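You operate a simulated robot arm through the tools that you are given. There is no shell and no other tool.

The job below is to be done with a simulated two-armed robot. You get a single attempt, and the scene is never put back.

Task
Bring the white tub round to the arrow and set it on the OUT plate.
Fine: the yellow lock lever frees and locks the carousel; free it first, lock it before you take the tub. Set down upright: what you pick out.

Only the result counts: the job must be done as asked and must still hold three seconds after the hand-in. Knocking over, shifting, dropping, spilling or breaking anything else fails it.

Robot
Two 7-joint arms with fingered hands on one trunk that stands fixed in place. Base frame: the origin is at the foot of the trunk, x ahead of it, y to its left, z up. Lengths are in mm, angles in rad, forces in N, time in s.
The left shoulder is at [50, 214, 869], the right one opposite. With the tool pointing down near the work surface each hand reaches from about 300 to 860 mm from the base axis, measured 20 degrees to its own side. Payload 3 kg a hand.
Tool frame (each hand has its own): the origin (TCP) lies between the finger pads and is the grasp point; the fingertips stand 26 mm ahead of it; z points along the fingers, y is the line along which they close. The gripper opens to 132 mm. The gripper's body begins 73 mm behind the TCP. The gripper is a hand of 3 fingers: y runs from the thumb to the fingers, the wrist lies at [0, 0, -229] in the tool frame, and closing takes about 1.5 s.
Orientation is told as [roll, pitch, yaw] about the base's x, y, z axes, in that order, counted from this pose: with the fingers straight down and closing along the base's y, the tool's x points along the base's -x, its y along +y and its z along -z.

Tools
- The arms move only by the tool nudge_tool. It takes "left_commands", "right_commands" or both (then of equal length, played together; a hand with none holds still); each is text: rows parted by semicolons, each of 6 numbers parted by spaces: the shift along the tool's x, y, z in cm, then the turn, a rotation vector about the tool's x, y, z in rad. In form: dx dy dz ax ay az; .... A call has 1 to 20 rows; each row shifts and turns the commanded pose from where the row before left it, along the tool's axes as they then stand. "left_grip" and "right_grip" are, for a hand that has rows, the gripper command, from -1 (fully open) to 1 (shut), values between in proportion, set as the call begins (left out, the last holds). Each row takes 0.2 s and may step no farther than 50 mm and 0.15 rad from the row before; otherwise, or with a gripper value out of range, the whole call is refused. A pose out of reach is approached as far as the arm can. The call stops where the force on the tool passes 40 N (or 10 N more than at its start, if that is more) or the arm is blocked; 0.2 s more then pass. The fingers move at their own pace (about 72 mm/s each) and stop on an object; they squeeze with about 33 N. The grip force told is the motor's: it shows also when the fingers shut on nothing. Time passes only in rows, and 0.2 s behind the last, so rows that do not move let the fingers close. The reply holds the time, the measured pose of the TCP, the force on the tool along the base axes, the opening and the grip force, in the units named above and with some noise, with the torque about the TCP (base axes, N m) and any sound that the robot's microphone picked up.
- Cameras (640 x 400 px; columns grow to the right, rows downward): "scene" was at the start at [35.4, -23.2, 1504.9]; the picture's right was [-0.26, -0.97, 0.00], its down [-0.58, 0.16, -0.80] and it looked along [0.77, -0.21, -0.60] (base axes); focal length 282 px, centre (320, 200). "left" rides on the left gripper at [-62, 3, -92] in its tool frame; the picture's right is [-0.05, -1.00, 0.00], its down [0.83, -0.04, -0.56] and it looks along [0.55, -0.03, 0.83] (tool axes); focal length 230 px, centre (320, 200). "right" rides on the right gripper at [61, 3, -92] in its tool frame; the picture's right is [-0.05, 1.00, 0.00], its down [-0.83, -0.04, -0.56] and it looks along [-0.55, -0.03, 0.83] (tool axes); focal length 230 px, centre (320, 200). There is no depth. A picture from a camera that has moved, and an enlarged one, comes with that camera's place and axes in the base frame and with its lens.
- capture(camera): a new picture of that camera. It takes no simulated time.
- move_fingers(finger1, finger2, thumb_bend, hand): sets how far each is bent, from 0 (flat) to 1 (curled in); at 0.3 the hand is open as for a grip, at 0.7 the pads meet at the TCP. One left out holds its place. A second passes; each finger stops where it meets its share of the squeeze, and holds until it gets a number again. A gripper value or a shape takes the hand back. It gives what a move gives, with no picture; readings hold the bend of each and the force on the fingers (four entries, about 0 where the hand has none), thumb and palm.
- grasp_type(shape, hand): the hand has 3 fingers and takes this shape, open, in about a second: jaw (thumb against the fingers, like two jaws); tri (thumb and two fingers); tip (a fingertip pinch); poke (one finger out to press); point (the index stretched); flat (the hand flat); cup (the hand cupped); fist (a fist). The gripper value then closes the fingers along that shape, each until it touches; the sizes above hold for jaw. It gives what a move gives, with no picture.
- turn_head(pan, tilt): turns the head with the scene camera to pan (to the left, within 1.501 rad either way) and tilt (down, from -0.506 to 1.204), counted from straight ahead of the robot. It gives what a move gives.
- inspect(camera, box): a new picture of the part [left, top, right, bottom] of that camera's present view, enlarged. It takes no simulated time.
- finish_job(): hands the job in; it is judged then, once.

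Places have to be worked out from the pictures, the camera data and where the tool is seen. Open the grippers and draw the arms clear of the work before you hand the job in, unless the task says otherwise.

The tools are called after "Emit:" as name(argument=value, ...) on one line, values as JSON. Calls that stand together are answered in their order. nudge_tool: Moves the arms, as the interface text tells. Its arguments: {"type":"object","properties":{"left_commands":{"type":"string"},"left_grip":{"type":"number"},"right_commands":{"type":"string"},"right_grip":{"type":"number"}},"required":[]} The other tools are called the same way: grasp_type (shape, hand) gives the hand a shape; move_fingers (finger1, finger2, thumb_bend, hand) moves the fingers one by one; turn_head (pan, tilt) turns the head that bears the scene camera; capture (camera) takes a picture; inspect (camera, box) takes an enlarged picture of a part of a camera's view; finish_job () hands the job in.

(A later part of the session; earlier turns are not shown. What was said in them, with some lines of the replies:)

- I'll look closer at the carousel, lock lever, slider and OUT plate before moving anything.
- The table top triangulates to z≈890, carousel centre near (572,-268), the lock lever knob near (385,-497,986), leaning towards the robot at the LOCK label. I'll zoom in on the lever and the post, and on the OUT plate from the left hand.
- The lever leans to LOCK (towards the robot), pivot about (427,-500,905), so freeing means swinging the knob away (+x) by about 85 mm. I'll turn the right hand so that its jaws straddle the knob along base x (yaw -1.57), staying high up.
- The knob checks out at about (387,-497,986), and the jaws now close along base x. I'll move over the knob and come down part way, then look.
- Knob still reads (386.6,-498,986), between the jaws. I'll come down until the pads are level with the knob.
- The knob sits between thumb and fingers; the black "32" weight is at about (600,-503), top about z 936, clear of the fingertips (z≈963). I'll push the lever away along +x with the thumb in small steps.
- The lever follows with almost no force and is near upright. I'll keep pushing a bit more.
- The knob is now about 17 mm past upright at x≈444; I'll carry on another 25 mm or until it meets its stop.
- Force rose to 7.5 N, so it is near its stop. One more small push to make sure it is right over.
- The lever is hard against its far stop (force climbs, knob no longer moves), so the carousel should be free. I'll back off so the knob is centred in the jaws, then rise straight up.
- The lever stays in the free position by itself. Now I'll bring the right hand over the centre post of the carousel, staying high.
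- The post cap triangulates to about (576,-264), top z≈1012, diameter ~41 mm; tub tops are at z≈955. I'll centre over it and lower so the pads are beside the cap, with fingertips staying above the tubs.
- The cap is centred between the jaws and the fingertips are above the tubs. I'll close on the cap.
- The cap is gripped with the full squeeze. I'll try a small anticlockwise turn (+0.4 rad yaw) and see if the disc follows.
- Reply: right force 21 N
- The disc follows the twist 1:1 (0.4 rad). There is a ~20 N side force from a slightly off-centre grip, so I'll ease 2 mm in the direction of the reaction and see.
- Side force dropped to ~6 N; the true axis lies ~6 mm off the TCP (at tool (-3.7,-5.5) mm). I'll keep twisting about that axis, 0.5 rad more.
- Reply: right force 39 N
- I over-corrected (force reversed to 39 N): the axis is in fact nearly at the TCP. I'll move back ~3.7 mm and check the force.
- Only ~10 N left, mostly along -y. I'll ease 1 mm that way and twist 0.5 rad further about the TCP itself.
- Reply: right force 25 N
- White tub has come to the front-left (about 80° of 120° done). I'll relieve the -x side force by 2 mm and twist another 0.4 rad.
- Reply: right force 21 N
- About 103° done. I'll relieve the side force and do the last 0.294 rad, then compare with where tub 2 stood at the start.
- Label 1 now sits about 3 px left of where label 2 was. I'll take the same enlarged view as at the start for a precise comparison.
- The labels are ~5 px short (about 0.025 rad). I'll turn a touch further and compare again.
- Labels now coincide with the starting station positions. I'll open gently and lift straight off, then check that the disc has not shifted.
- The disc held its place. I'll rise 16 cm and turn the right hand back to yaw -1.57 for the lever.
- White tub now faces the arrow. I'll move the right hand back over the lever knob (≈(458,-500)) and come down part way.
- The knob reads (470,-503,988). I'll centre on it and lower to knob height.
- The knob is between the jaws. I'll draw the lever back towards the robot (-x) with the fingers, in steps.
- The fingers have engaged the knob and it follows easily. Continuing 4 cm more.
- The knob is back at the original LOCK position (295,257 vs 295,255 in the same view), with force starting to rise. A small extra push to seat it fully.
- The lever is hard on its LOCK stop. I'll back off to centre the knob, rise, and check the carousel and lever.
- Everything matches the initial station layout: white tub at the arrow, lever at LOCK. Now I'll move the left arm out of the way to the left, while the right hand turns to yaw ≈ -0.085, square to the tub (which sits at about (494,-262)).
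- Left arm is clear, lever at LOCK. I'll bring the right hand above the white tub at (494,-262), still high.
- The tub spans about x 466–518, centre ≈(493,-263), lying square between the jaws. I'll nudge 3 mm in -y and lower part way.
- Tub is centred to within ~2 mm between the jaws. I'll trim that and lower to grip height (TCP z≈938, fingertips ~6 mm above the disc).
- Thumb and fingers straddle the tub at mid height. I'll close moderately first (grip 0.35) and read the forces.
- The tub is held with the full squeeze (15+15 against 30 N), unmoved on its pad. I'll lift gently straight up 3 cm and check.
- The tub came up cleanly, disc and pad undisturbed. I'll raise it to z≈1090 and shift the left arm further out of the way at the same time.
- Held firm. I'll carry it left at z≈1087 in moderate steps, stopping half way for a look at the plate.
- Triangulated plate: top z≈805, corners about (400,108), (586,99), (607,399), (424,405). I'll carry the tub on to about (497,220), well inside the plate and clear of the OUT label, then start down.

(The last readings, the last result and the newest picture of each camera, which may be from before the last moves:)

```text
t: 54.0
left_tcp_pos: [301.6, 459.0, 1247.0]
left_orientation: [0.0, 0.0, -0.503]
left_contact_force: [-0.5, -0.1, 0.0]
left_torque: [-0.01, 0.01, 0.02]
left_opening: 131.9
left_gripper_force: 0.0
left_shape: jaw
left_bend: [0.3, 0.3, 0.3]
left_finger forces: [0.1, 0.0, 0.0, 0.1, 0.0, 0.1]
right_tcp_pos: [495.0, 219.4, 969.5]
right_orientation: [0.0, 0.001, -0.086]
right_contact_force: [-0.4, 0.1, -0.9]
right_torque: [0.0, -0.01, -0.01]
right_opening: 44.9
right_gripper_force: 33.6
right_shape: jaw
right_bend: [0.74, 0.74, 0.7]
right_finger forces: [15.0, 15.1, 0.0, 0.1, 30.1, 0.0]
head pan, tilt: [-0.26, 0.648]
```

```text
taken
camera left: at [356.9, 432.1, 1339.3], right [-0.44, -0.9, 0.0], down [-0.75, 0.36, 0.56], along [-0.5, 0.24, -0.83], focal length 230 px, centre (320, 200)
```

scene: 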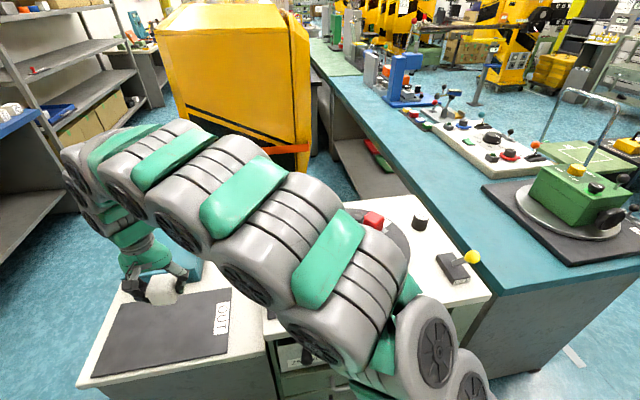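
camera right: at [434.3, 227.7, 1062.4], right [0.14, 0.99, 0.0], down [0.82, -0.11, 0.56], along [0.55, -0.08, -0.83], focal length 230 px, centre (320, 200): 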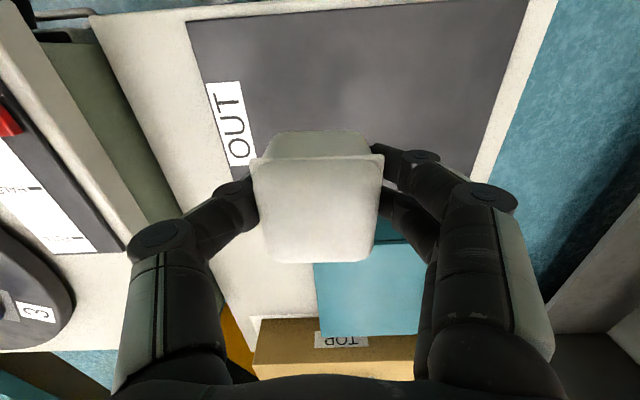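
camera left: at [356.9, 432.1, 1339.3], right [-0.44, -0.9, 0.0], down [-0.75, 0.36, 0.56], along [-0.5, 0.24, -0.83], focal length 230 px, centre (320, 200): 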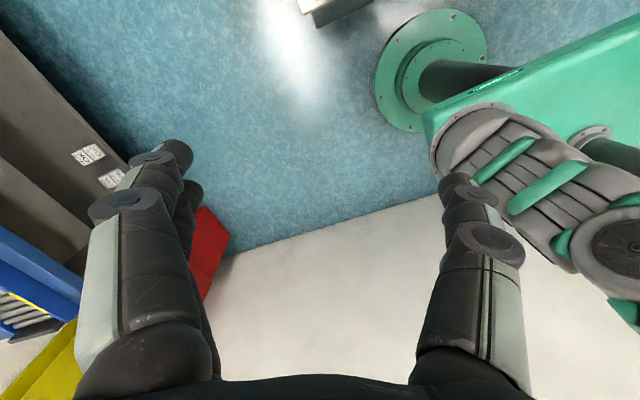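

The arm passes high over the tables, and the tub is over the plate at (495,219). I'll lower to TCP z≈862, about 25 mm above expected touchdown.

Emit:
nudge_tool(right_commands="0 0 1.5 0 0 0; 0 0 2.5 0 0 0; 0 0 2.5 0 0 0; 0 0 2.5 0 0 0; 0 0 1.7 0 0 0; 0 0 0 0 0 0")

Emit:
capture(camera="right")

Emit:
inspect(camera="scene", box=[60, 200, 300, 390])

```text
t: 55.4
left_tcp_pos: [300.5, 460.1, 1246.7]
left_orientation: [-0.001, 0.0, -0.504]
left_contact_force: [0.0, 0.0, -0.4]
left_torque: [-0.01, 0.02, 0.01]
left_opening: 131.8
left_gripper_force: 0.0
left_shape: jaw
left_bend: [0.3, 0.3, 0.3]
left_finger forces: [0.0, 0.1, 0.1, 0.0, 0.1, 0.0]
right_tcp_pos: [497.5, 219.3, 862.5]
right_orientation: [0.0, 0.001, -0.084]
right_contact_force: [0.2, 0.0, -0.9]
right_torque: [0.01, -0.01, 0.03]
right_opening: 45.2
right_gripper_force: 32.9
right_shape: jaw
right_bend: [0.74, 0.74, 0.7]
right_finger forces: [15.1, 15.2, 0.1, 0.0, 30.2, 0.1]
head pan, tilt: [-0.26, 0.648]
```

```text
taken
camera right: at [436.1, 228.0, 954.8], right [0.14, 0.99, 0.0], down [0.82, -0.11, 0.55], along [0.55, -0.08, -0.83], focal length 230 px, centre (320, 200)
```

right: 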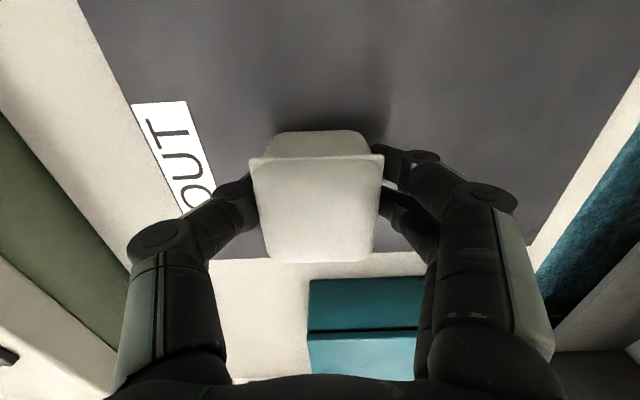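

```text
2.11 times, centred on (180, 295) of scene
camera zoom: at [35.5, -23.2, 1504.9], right [-0.26, -0.97, 0.0], down [-0.58, 0.16, -0.8], along [0.77, -0.21, -0.6], focal length 594 px, centre (615, 0)
```

zoom: 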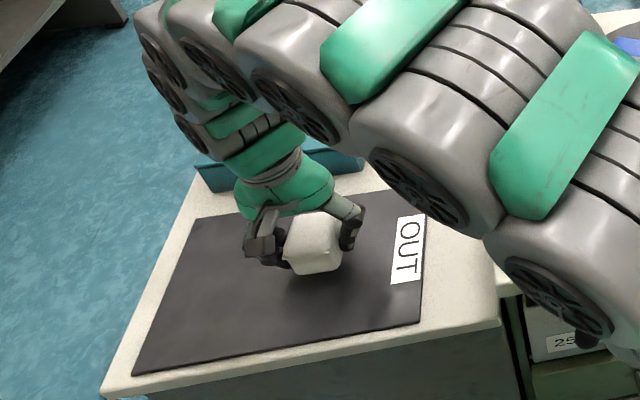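

The tub hovers just over the plate, its shadow close beneath. I'll lower slowly 1.6 cm and watch the force.

Emit:
nudge_tool(right_commands="0 0 0.4 0 0 0; 0 0 0.4 0 0 0; 0 0 0.4 0 0 0; 0 0 0.4 0 0 0; 0 0 0 0 0 0")

Emit:
capture(camera="right")

```text
t: 56.6
left_tcp_pos: [302.1, 459.2, 1246.4]
left_orientation: [0.001, 0.0, -0.503]
left_contact_force: [0.2, -0.2, -0.1]
left_torque: [-0.01, -0.04, -0.02]
left_opening: 131.9
left_gripper_force: 0.0
left_shape: jaw
left_bend: [0.3, 0.3, 0.3]
left_finger forces: [0.1, 0.0, 0.1, 0.0, 0.0, 0.0]
right_tcp_pos: [497.3, 220.5, 846.3]
right_orientation: [0.0, -0.001, -0.085]
right_contact_force: [-0.3, -0.1, -1.0]
right_torque: [0.02, -0.03, 0.0]
right_opening: 45.3
right_gripper_force: 33.1
right_shape: jaw
right_bend: [0.74, 0.74, 0.7]
right_finger forces: [15.0, 15.2, 0.1, 0.0, 30.2, 0.0]
head pan, tilt: [-0.26, 0.648]
```

```text
taken
camera right: at [436.3, 228.3, 938.3], right [0.14, 0.99, 0.0], down [0.82, -0.11, 0.56], along [0.55, -0.08, -0.83], focal length 230 px, centre (320, 200)
```

right: 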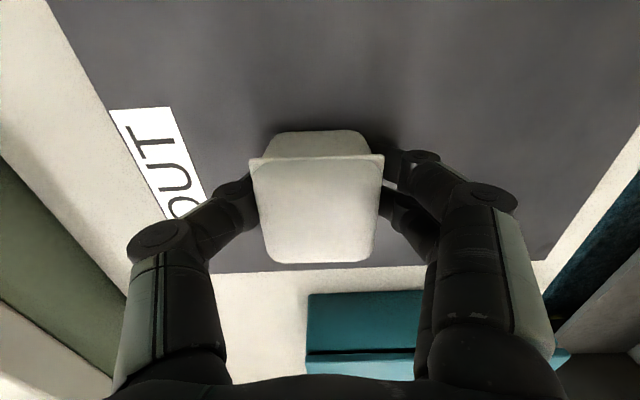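

No contact yet at z 846. I'll continue in 2 mm steps.

Emit:
nudge_tool(right_commands="0 0 0.2 0 0 0; 0 0 0.2 0 0 0; 0 0 0.2 0 0 0; 0 0 0 0 0 0")

```text
t: 57.6
left_tcp_pos: [302.0, 458.3, 1246.5]
left_orientation: [0.0, 0.002, -0.505]
left_contact_force: [0.3, -0.4, -0.1]
left_torque: [-0.01, 0.01, -0.01]
left_opening: 132.3
left_gripper_force: 0.0
left_shape: jaw
left_bend: [0.3, 0.3, 0.3]
left_finger forces: [0.0, 0.0, 0.0, 0.0, 0.0, 0.0]
right_tcp_pos: [496.9, 219.4, 840.9]
right_orientation: [-0.001, -0.001, -0.084]
right_contact_force: [-0.5, 0.5, -0.7]
right_torque: [-0.02, -0.01, 0.01]
right_opening: 45.3
right_gripper_force: 32.8
right_shape: jaw
right_bend: [0.74, 0.74, 0.7]
right_finger forces: [15.1, 15.1, 0.1, 0.0, 30.2, 0.1]
head pan, tilt: [-0.26, 0.648]
```

Still free (z 841). Another 4 mm in 2 mm steps.

Emit:
nudge_tool(right_commands="0 0 0.2 0 0 0; 0 0 0.2 0 0 0; 0 0 0 0 0 0")

Emit:
capture(camera="right")

```text
t: 58.3
left_tcp_pos: [301.3, 459.5, 1246.7]
left_orientation: [0.0, 0.0, -0.504]
left_contact_force: [0.4, -0.8, 0.3]
left_torque: [-0.01, 0.03, -0.01]
left_opening: 131.8
left_gripper_force: 0.2
left_shape: jaw
left_bend: [0.3, 0.3, 0.3]
left_finger forces: [0.0, 0.0, 0.1, 0.0, 0.0, 0.0]
right_tcp_pos: [495.6, 219.7, 837.8]
right_orientation: [0.004, -0.001, -0.083]
right_contact_force: [-4.9, -4.0, 21.1]
right_torque: [-0.21, 0.09, -0.07]
right_opening: 47.5
right_gripper_force: 33.0
right_shape: jaw
right_bend: [0.75, 0.75, 0.71]
right_finger forces: [17.0, 17.0, 0.1, 0.0, 38.4, 0.0]
head pan, tilt: [-0.26, 0.648]
stopped in row 3 (right hand): the force on the tool passed its limit at 42 N (the readings are from after the stop); the commanded pose is now the measured one
```

```text
taken
camera right: at [435.8, 228.5, 931.0], right [0.14, 0.99, 0.0], down [0.82, -0.12, 0.56], along [0.55, -0.07, -0.83], focal length 230 px, centre (320, 200)
```

right: 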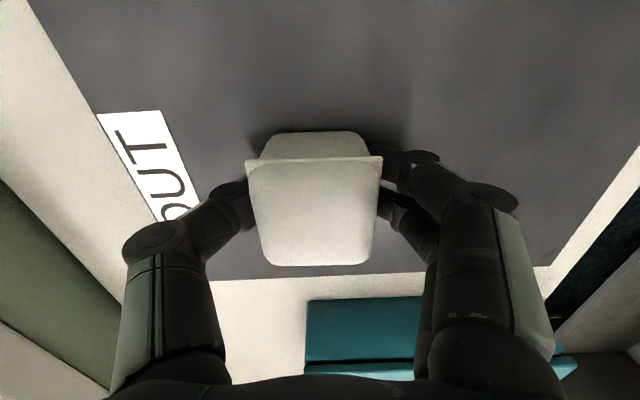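

Touchdown at z≈838 with 21 N remaining. I'll back up ~1 mm to relieve the pressing before letting go.

Emit:
nudge_tool(right_commands="0 0 -0.1 0 0 0; 0 0 0 0 0 0")

```text
t: 58.9
left_tcp_pos: [303.3, 458.9, 1247.3]
left_orientation: [0.0, 0.0, -0.505]
left_contact_force: [-0.2, -0.3, -0.2]
left_torque: [-0.01, 0.0, -0.02]
left_opening: 132.0
left_gripper_force: 0.1
left_shape: jaw
left_bend: [0.3, 0.3, 0.3]
left_finger forces: [0.1, 0.0, 0.0, 0.0, 0.1, 0.1]
right_tcp_pos: [497.1, 221.2, 839.5]
right_orientation: [0.004, -0.002, -0.086]
right_contact_force: [-6.4, -2.4, 21.2]
right_torque: [-0.2, 0.12, -0.09]
right_opening: 47.4
right_gripper_force: 32.9
right_shape: jaw
right_bend: [0.75, 0.75, 0.71]
right_finger forces: [17.3, 17.2, 0.1, 0.0, 38.1, 0.1]
head pan, tilt: [-0.26, 0.648]
```

Still 21 N; I'll ease up another 1.5 mm.

Emit:
nudge_tool(right_commands="0 0 -0.1 0 0 0; 0 0 -0.05 0 0 0; 0 0 0 0 0 0")

Emit:
capture(camera="right")

Emit:
inspect(camera="scene", box=[110, 230, 230, 330])

```text
t: 59.7
left_tcp_pos: [302.1, 459.4, 1245.7]
left_orientation: [0.0, 0.001, -0.505]
left_contact_force: [-1.1, 0.3, -0.5]
left_torque: [-0.03, -0.02, -0.01]
left_opening: 131.8
left_gripper_force: 0.1
left_shape: jaw
left_bend: [0.3, 0.3, 0.3]
left_finger forces: [0.1, 0.0, 0.0, 0.0, 0.0, 0.1]
right_tcp_pos: [497.7, 219.0, 838.7]
right_orientation: [0.002, -0.004, -0.086]
right_contact_force: [-0.5, -1.0, -0.6]
right_torque: [0.01, -0.02, -0.02]
right_opening: 46.9
right_gripper_force: 33.0
right_shape: jaw
right_bend: [0.74, 0.74, 0.71]
right_finger forces: [16.3, 16.0, 0.0, 0.1, 32.3, 0.1]
head pan, tilt: [-0.26, 0.648]
```

```text
taken
camera right: at [436.2, 227.8, 932.6], right [0.14, 0.99, 0.0], down [0.82, -0.11, 0.56], along [0.55, -0.07, -0.83], focal length 230 px, centre (320, 200)
```

right: 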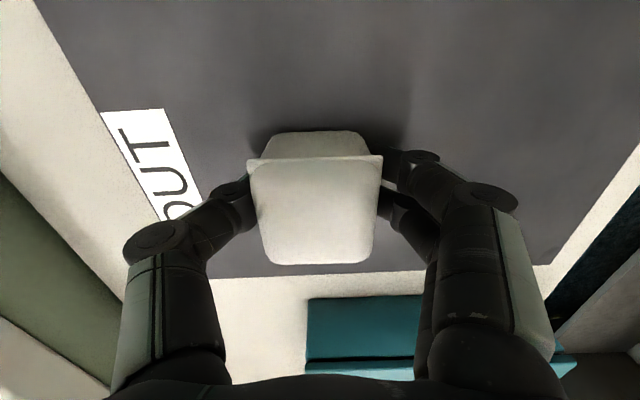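

```text
4.00 times, centred on (170, 280) of scene
camera zoom: at [35.5, -23.2, 1504.9], right [-0.26, -0.97, 0.0], down [-0.58, 0.16, -0.8], along [0.77, -0.21, -0.6], focal length 1128 px, centre (920, -120)
```

zoom: 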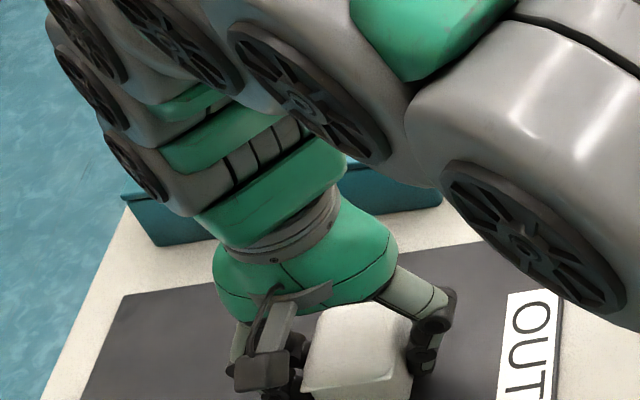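

The force is back to about zero, so the tub is touching or within half a millimetre. I'll lower 0.5 mm for light contact.

Emit:
nudge_tool(right_commands="0 0 0.05 0 0 0; 0 0 0 0 0 0")

```text
t: 60.3
left_tcp_pos: [302.4, 459.5, 1246.4]
left_orientation: [-0.001, -0.001, -0.505]
left_contact_force: [0.0, 0.4, -0.6]
left_torque: [-0.01, -0.01, 0.02]
left_opening: 132.0
left_gripper_force: 0.0
left_shape: jaw
left_bend: [0.3, 0.3, 0.3]
left_finger forces: [0.0, 0.0, 0.0, 0.2, 0.1, 0.0]
right_tcp_pos: [497.5, 219.9, 838.6]
right_orientation: [0.004, -0.002, -0.086]
right_contact_force: [0.5, -1.8, 2.6]
right_torque: [0.0, 0.0, 0.0]
right_opening: 47.0
right_gripper_force: 33.0
right_shape: jaw
right_bend: [0.74, 0.74, 0.71]
right_finger forces: [16.0, 15.9, 0.0, 0.0, 33.0, 0.0]
head pan, tilt: [-0.26, 0.648]
```

Light contact (2.6 N). I'll open in two stages to let the tub stand.

Emit:
nudge_tool(right_commands="0 0 0 0 0 0; 0 0 0 0 0 0; 0 0 0 0 0 0; 0 0 0 0 0 0", right_grip=0.0)

Emit:
nudge_tool(right_commands="0 0 0 0 0 0; 0 0 0 0 0 0; 0 0 0 0 0 0; 0 0 0 0 0 0", right_grip=-0.6)

Emit:
capture(camera="right")

```text
t: 61.3
left_tcp_pos: [301.4, 459.4, 1246.9]
left_orientation: [0.001, 0.0, -0.506]
left_contact_force: [0.3, 0.3, 0.8]
left_torque: [0.02, -0.01, 0.03]
left_opening: 132.0
left_gripper_force: 0.1
left_shape: jaw
left_bend: [0.3, 0.3, 0.3]
left_finger forces: [0.0, 0.1, 0.1, 0.0, 0.0, 0.0]
right_tcp_pos: [497.0, 220.1, 839.9]
right_orientation: [0.003, -0.002, -0.084]
right_contact_force: [0.2, -0.5, 0.3]
right_torque: [0.01, 0.04, -0.01]
right_opening: 65.3
right_gripper_force: 0.0
right_shape: jaw
right_bend: [0.73, 0.73, 0.7]
right_finger forces: [0.0, 0.0, 0.1, 0.1, 0.1, 0.0]
head pan, tilt: [-0.26, 0.648]
```

```text
t: 62.3
left_tcp_pos: [300.9, 459.5, 1247.5]
left_orientation: [0.0, 0.001, -0.504]
left_contact_force: [-1.1, -0.6, 0.7]
left_torque: [0.0, 0.0, -0.01]
left_opening: 131.8
left_gripper_force: 0.0
left_shape: jaw
left_bend: [0.3, 0.3, 0.3]
left_finger forces: [0.0, 0.1, 0.0, 0.0, 0.0, 0.0]
right_tcp_pos: [498.2, 219.8, 840.0]
right_orientation: [0.003, -0.001, -0.085]
right_contact_force: [0.1, -0.1, 1.3]
right_torque: [0.01, -0.01, -0.01]
right_opening: 105.2
right_gripper_force: 0.1
right_shape: jaw
right_bend: [0.59, 0.59, 0.56]
right_finger forces: [0.0, 0.1, 0.1, 0.0, 0.0, 0.0]
head pan, tilt: [-0.26, 0.648]
```

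```text
taken
camera right: at [436.1, 228.2, 931.9], right [0.14, 0.99, 0.0], down [0.82, -0.11, 0.56], along [0.55, -0.07, -0.83], focal length 230 px, centre (320, 200)
```

right: 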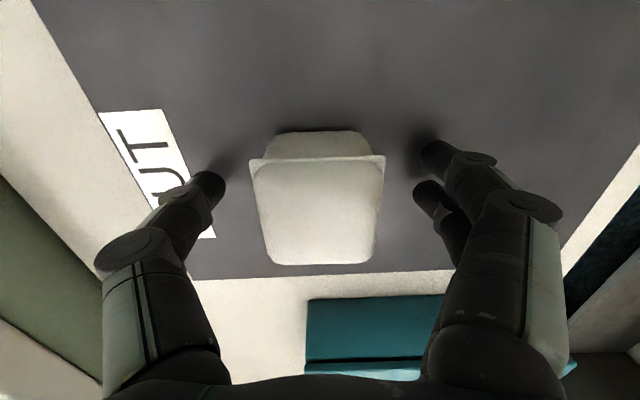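

The tub stands free on the plate. I'll raise the hand straight up, clear of it.

Emit:
nudge_tool(right_commands="0 0 -1 0 0 0; 0 0 -2 0 0 0; 0 0 -4 0 0 0; 0 0 -4 0 0 0; 0 0 -4 0 0 0; 0 0 -4 0 0 0; 0 0 -4 0 0 0; 0 0 -4 0 0 0; 0 0 0 0 0 0", right_grip=-0.6)

Emit:
capture(camera="right")

Emit:
capture(camera="scene")

```text
t: 64.3
left_tcp_pos: [302.5, 458.5, 1247.0]
left_orientation: [0.001, 0.001, -0.505]
left_contact_force: [-0.5, 0.4, 0.4]
left_torque: [0.0, 0.02, -0.03]
left_opening: 132.0
left_gripper_force: 0.1
left_shape: jaw
left_bend: [0.3, 0.3, 0.3]
left_finger forces: [0.0, 0.1, 0.1, 0.1, 0.1, 0.0]
right_tcp_pos: [498.1, 216.3, 1107.5]
right_orientation: [0.004, 0.0, -0.085]
right_contact_force: [0.2, 0.0, 0.1]
right_torque: [-0.05, 0.0, 0.0]
right_opening: 105.6
right_gripper_force: 0.0
right_shape: jaw
right_bend: [0.59, 0.59, 0.56]
right_finger forces: [0.0, 0.0, 0.0, 0.1, 0.1, 0.0]
head pan, tilt: [-0.26, 0.648]
```

```text
taken
camera right: at [436.2, 224.9, 1199.2], right [0.14, 0.99, 0.0], down [0.82, -0.11, 0.56], along [0.55, -0.07, -0.83], focal length 230 px, centre (320, 200)
```

right: 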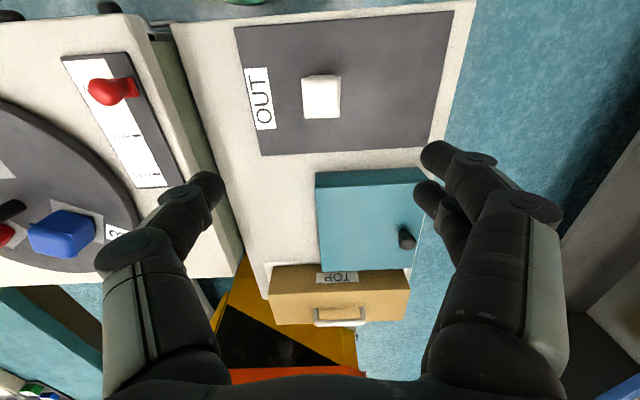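

```text
taken
```

scene: 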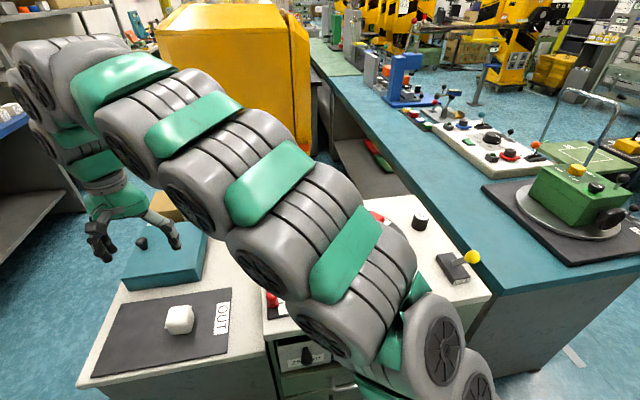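

The tub stands upright well within the OUT plate. I'll raise the right hand further and draw it back to its starting area on the right with the gripper open.

Emit:
nudge_tool(right_commands="0 0 -4 0 0 0; 0 0 -4 0 0 0; 0 0 -4 0 0 0; 0.62 -4.18 0 0 0 0; 0.62 -4.18 0 0 0 0; 0.62 -4.18 0 0 0 0; 0.62 -4.18 0 0 0 0; 0.62 -4.18 0 0 0 0; 0.62 -4.18 0 0 0 0; 0.62 -4.18 0 0 0 0; 0.62 -4.18 0 0 0 0; 0.62 -4.18 0 0 0 0; 0.62 -4.18 0 0 0 0; 0.62 -4.18 0 0 0 0; 0.62 -4.18 0 0 0 0; 0.62 -4.18 0 0 0 0; 0.62 -4.18 0 0 0 0; 0.62 -4.18 0 0 0 0; 0 0 0 0 0 0", right_grip=-1)

Emit:
capture(camera="scene")

Emit:
inspect(camera="scene", box=[260, 190, 500, 340])

Emit:
inspect(camera="scene", box=[80, 180, 320, 390])

```text
t: 68.3
left_tcp_pos: [301.7, 459.0, 1246.9]
left_orientation: [0.001, -0.001, -0.505]
left_contact_force: [-0.2, 0.3, 0.4]
left_torque: [0.0, 0.02, 0.03]
left_opening: 131.8
left_gripper_force: 0.0
left_shape: jaw
left_bend: [0.3, 0.3, 0.3]
left_finger forces: [0.0, 0.0, 0.0, 0.1, 0.1, 0.1]
right_tcp_pos: [337.8, -401.6, 1185.0]
right_orientation: [0.002, -0.003, -0.086]
right_contact_force: [0.4, -0.5, 0.2]
right_torque: [0.01, 0.0, 0.01]
right_opening: 131.8
right_gripper_force: 0.1
right_shape: jaw
right_bend: [0.3, 0.3, 0.3]
right_finger forces: [0.1, 0.0, 0.0, 0.0, 0.0, 0.0]
right hand out of reach, approached as far as the arm can: row 2, 3
head pan, tilt: [-0.26, 0.648]
```

```text
taken
```

scene: 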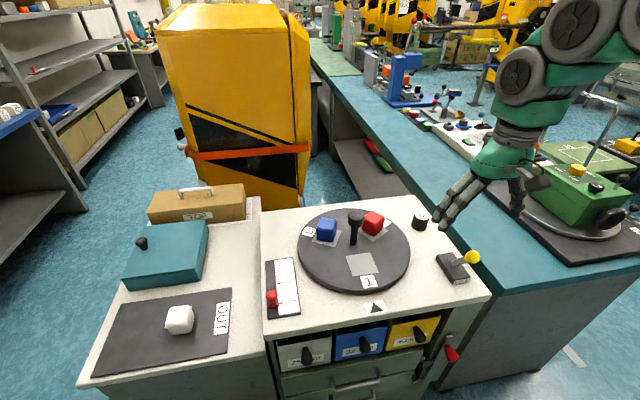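

```text
2.67 times, centred on (380, 265) of scene
camera zoom: at [35.4, -23.3, 1504.9], right [-0.26, -0.97, 0.0], down [-0.58, 0.16, -0.8], along [0.77, -0.21, -0.6], focal length 752 px, centre (160, 27)
```

zoom: 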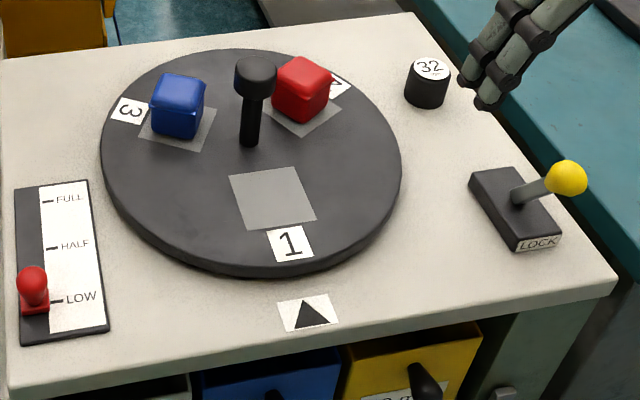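

```text
1.90 times, centred on (200, 285) of scene
camera zoom: at [35.4, -23.3, 1504.9], right [-0.26, -0.97, 0.0], down [-0.58, 0.16, -0.8], along [0.77, -0.21, -0.6], focal length 537 px, centre (549, 38)
```

zoom: 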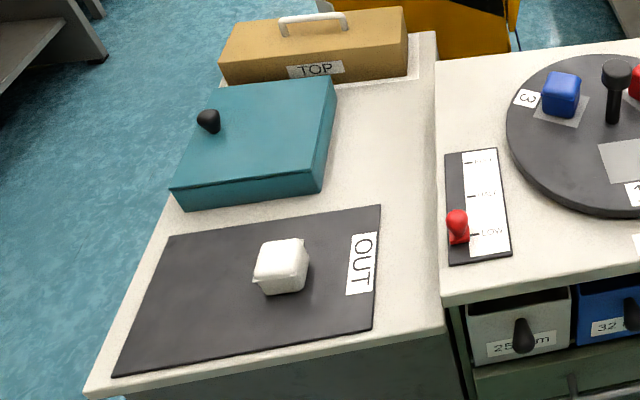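

The white tub stands upright on the OUT plate. The other tubs, the slider, the weight and the boxes are where they were at the start, and the lever is at LOCK. Both grippers are open and the arms are clear, so I hand the job in.

Emit:
finish_job()

```text
The job is handed in.
```

The white tub is standing upright on the OUT plate, and I've handed the job in.

- **Lock lever:** I pushed it to its far stop to free the carousel. Once the white tub was at the arrow, I drew it back to LOCK before lifting the tub.
- **Carousel:** I turned it 120° by its centre post. The labels ended up where the station labels were at the start, with the white tub at the arrow.
- **Set-down:** The tub touched the plate with a brief push of about 42 N, which stopped the move. I eased that off to light contact before letting go. It stands well inside the plate, clear of the OUT label.
- **Everything else:** In the last pictures the red and blue tubs are on their pads. The slider, the black weight and the boxes look where they were at the start.

Both grippers are open and the arms are drawn clear. The hand-in gave no verdict, so I can't confirm how it was judged.
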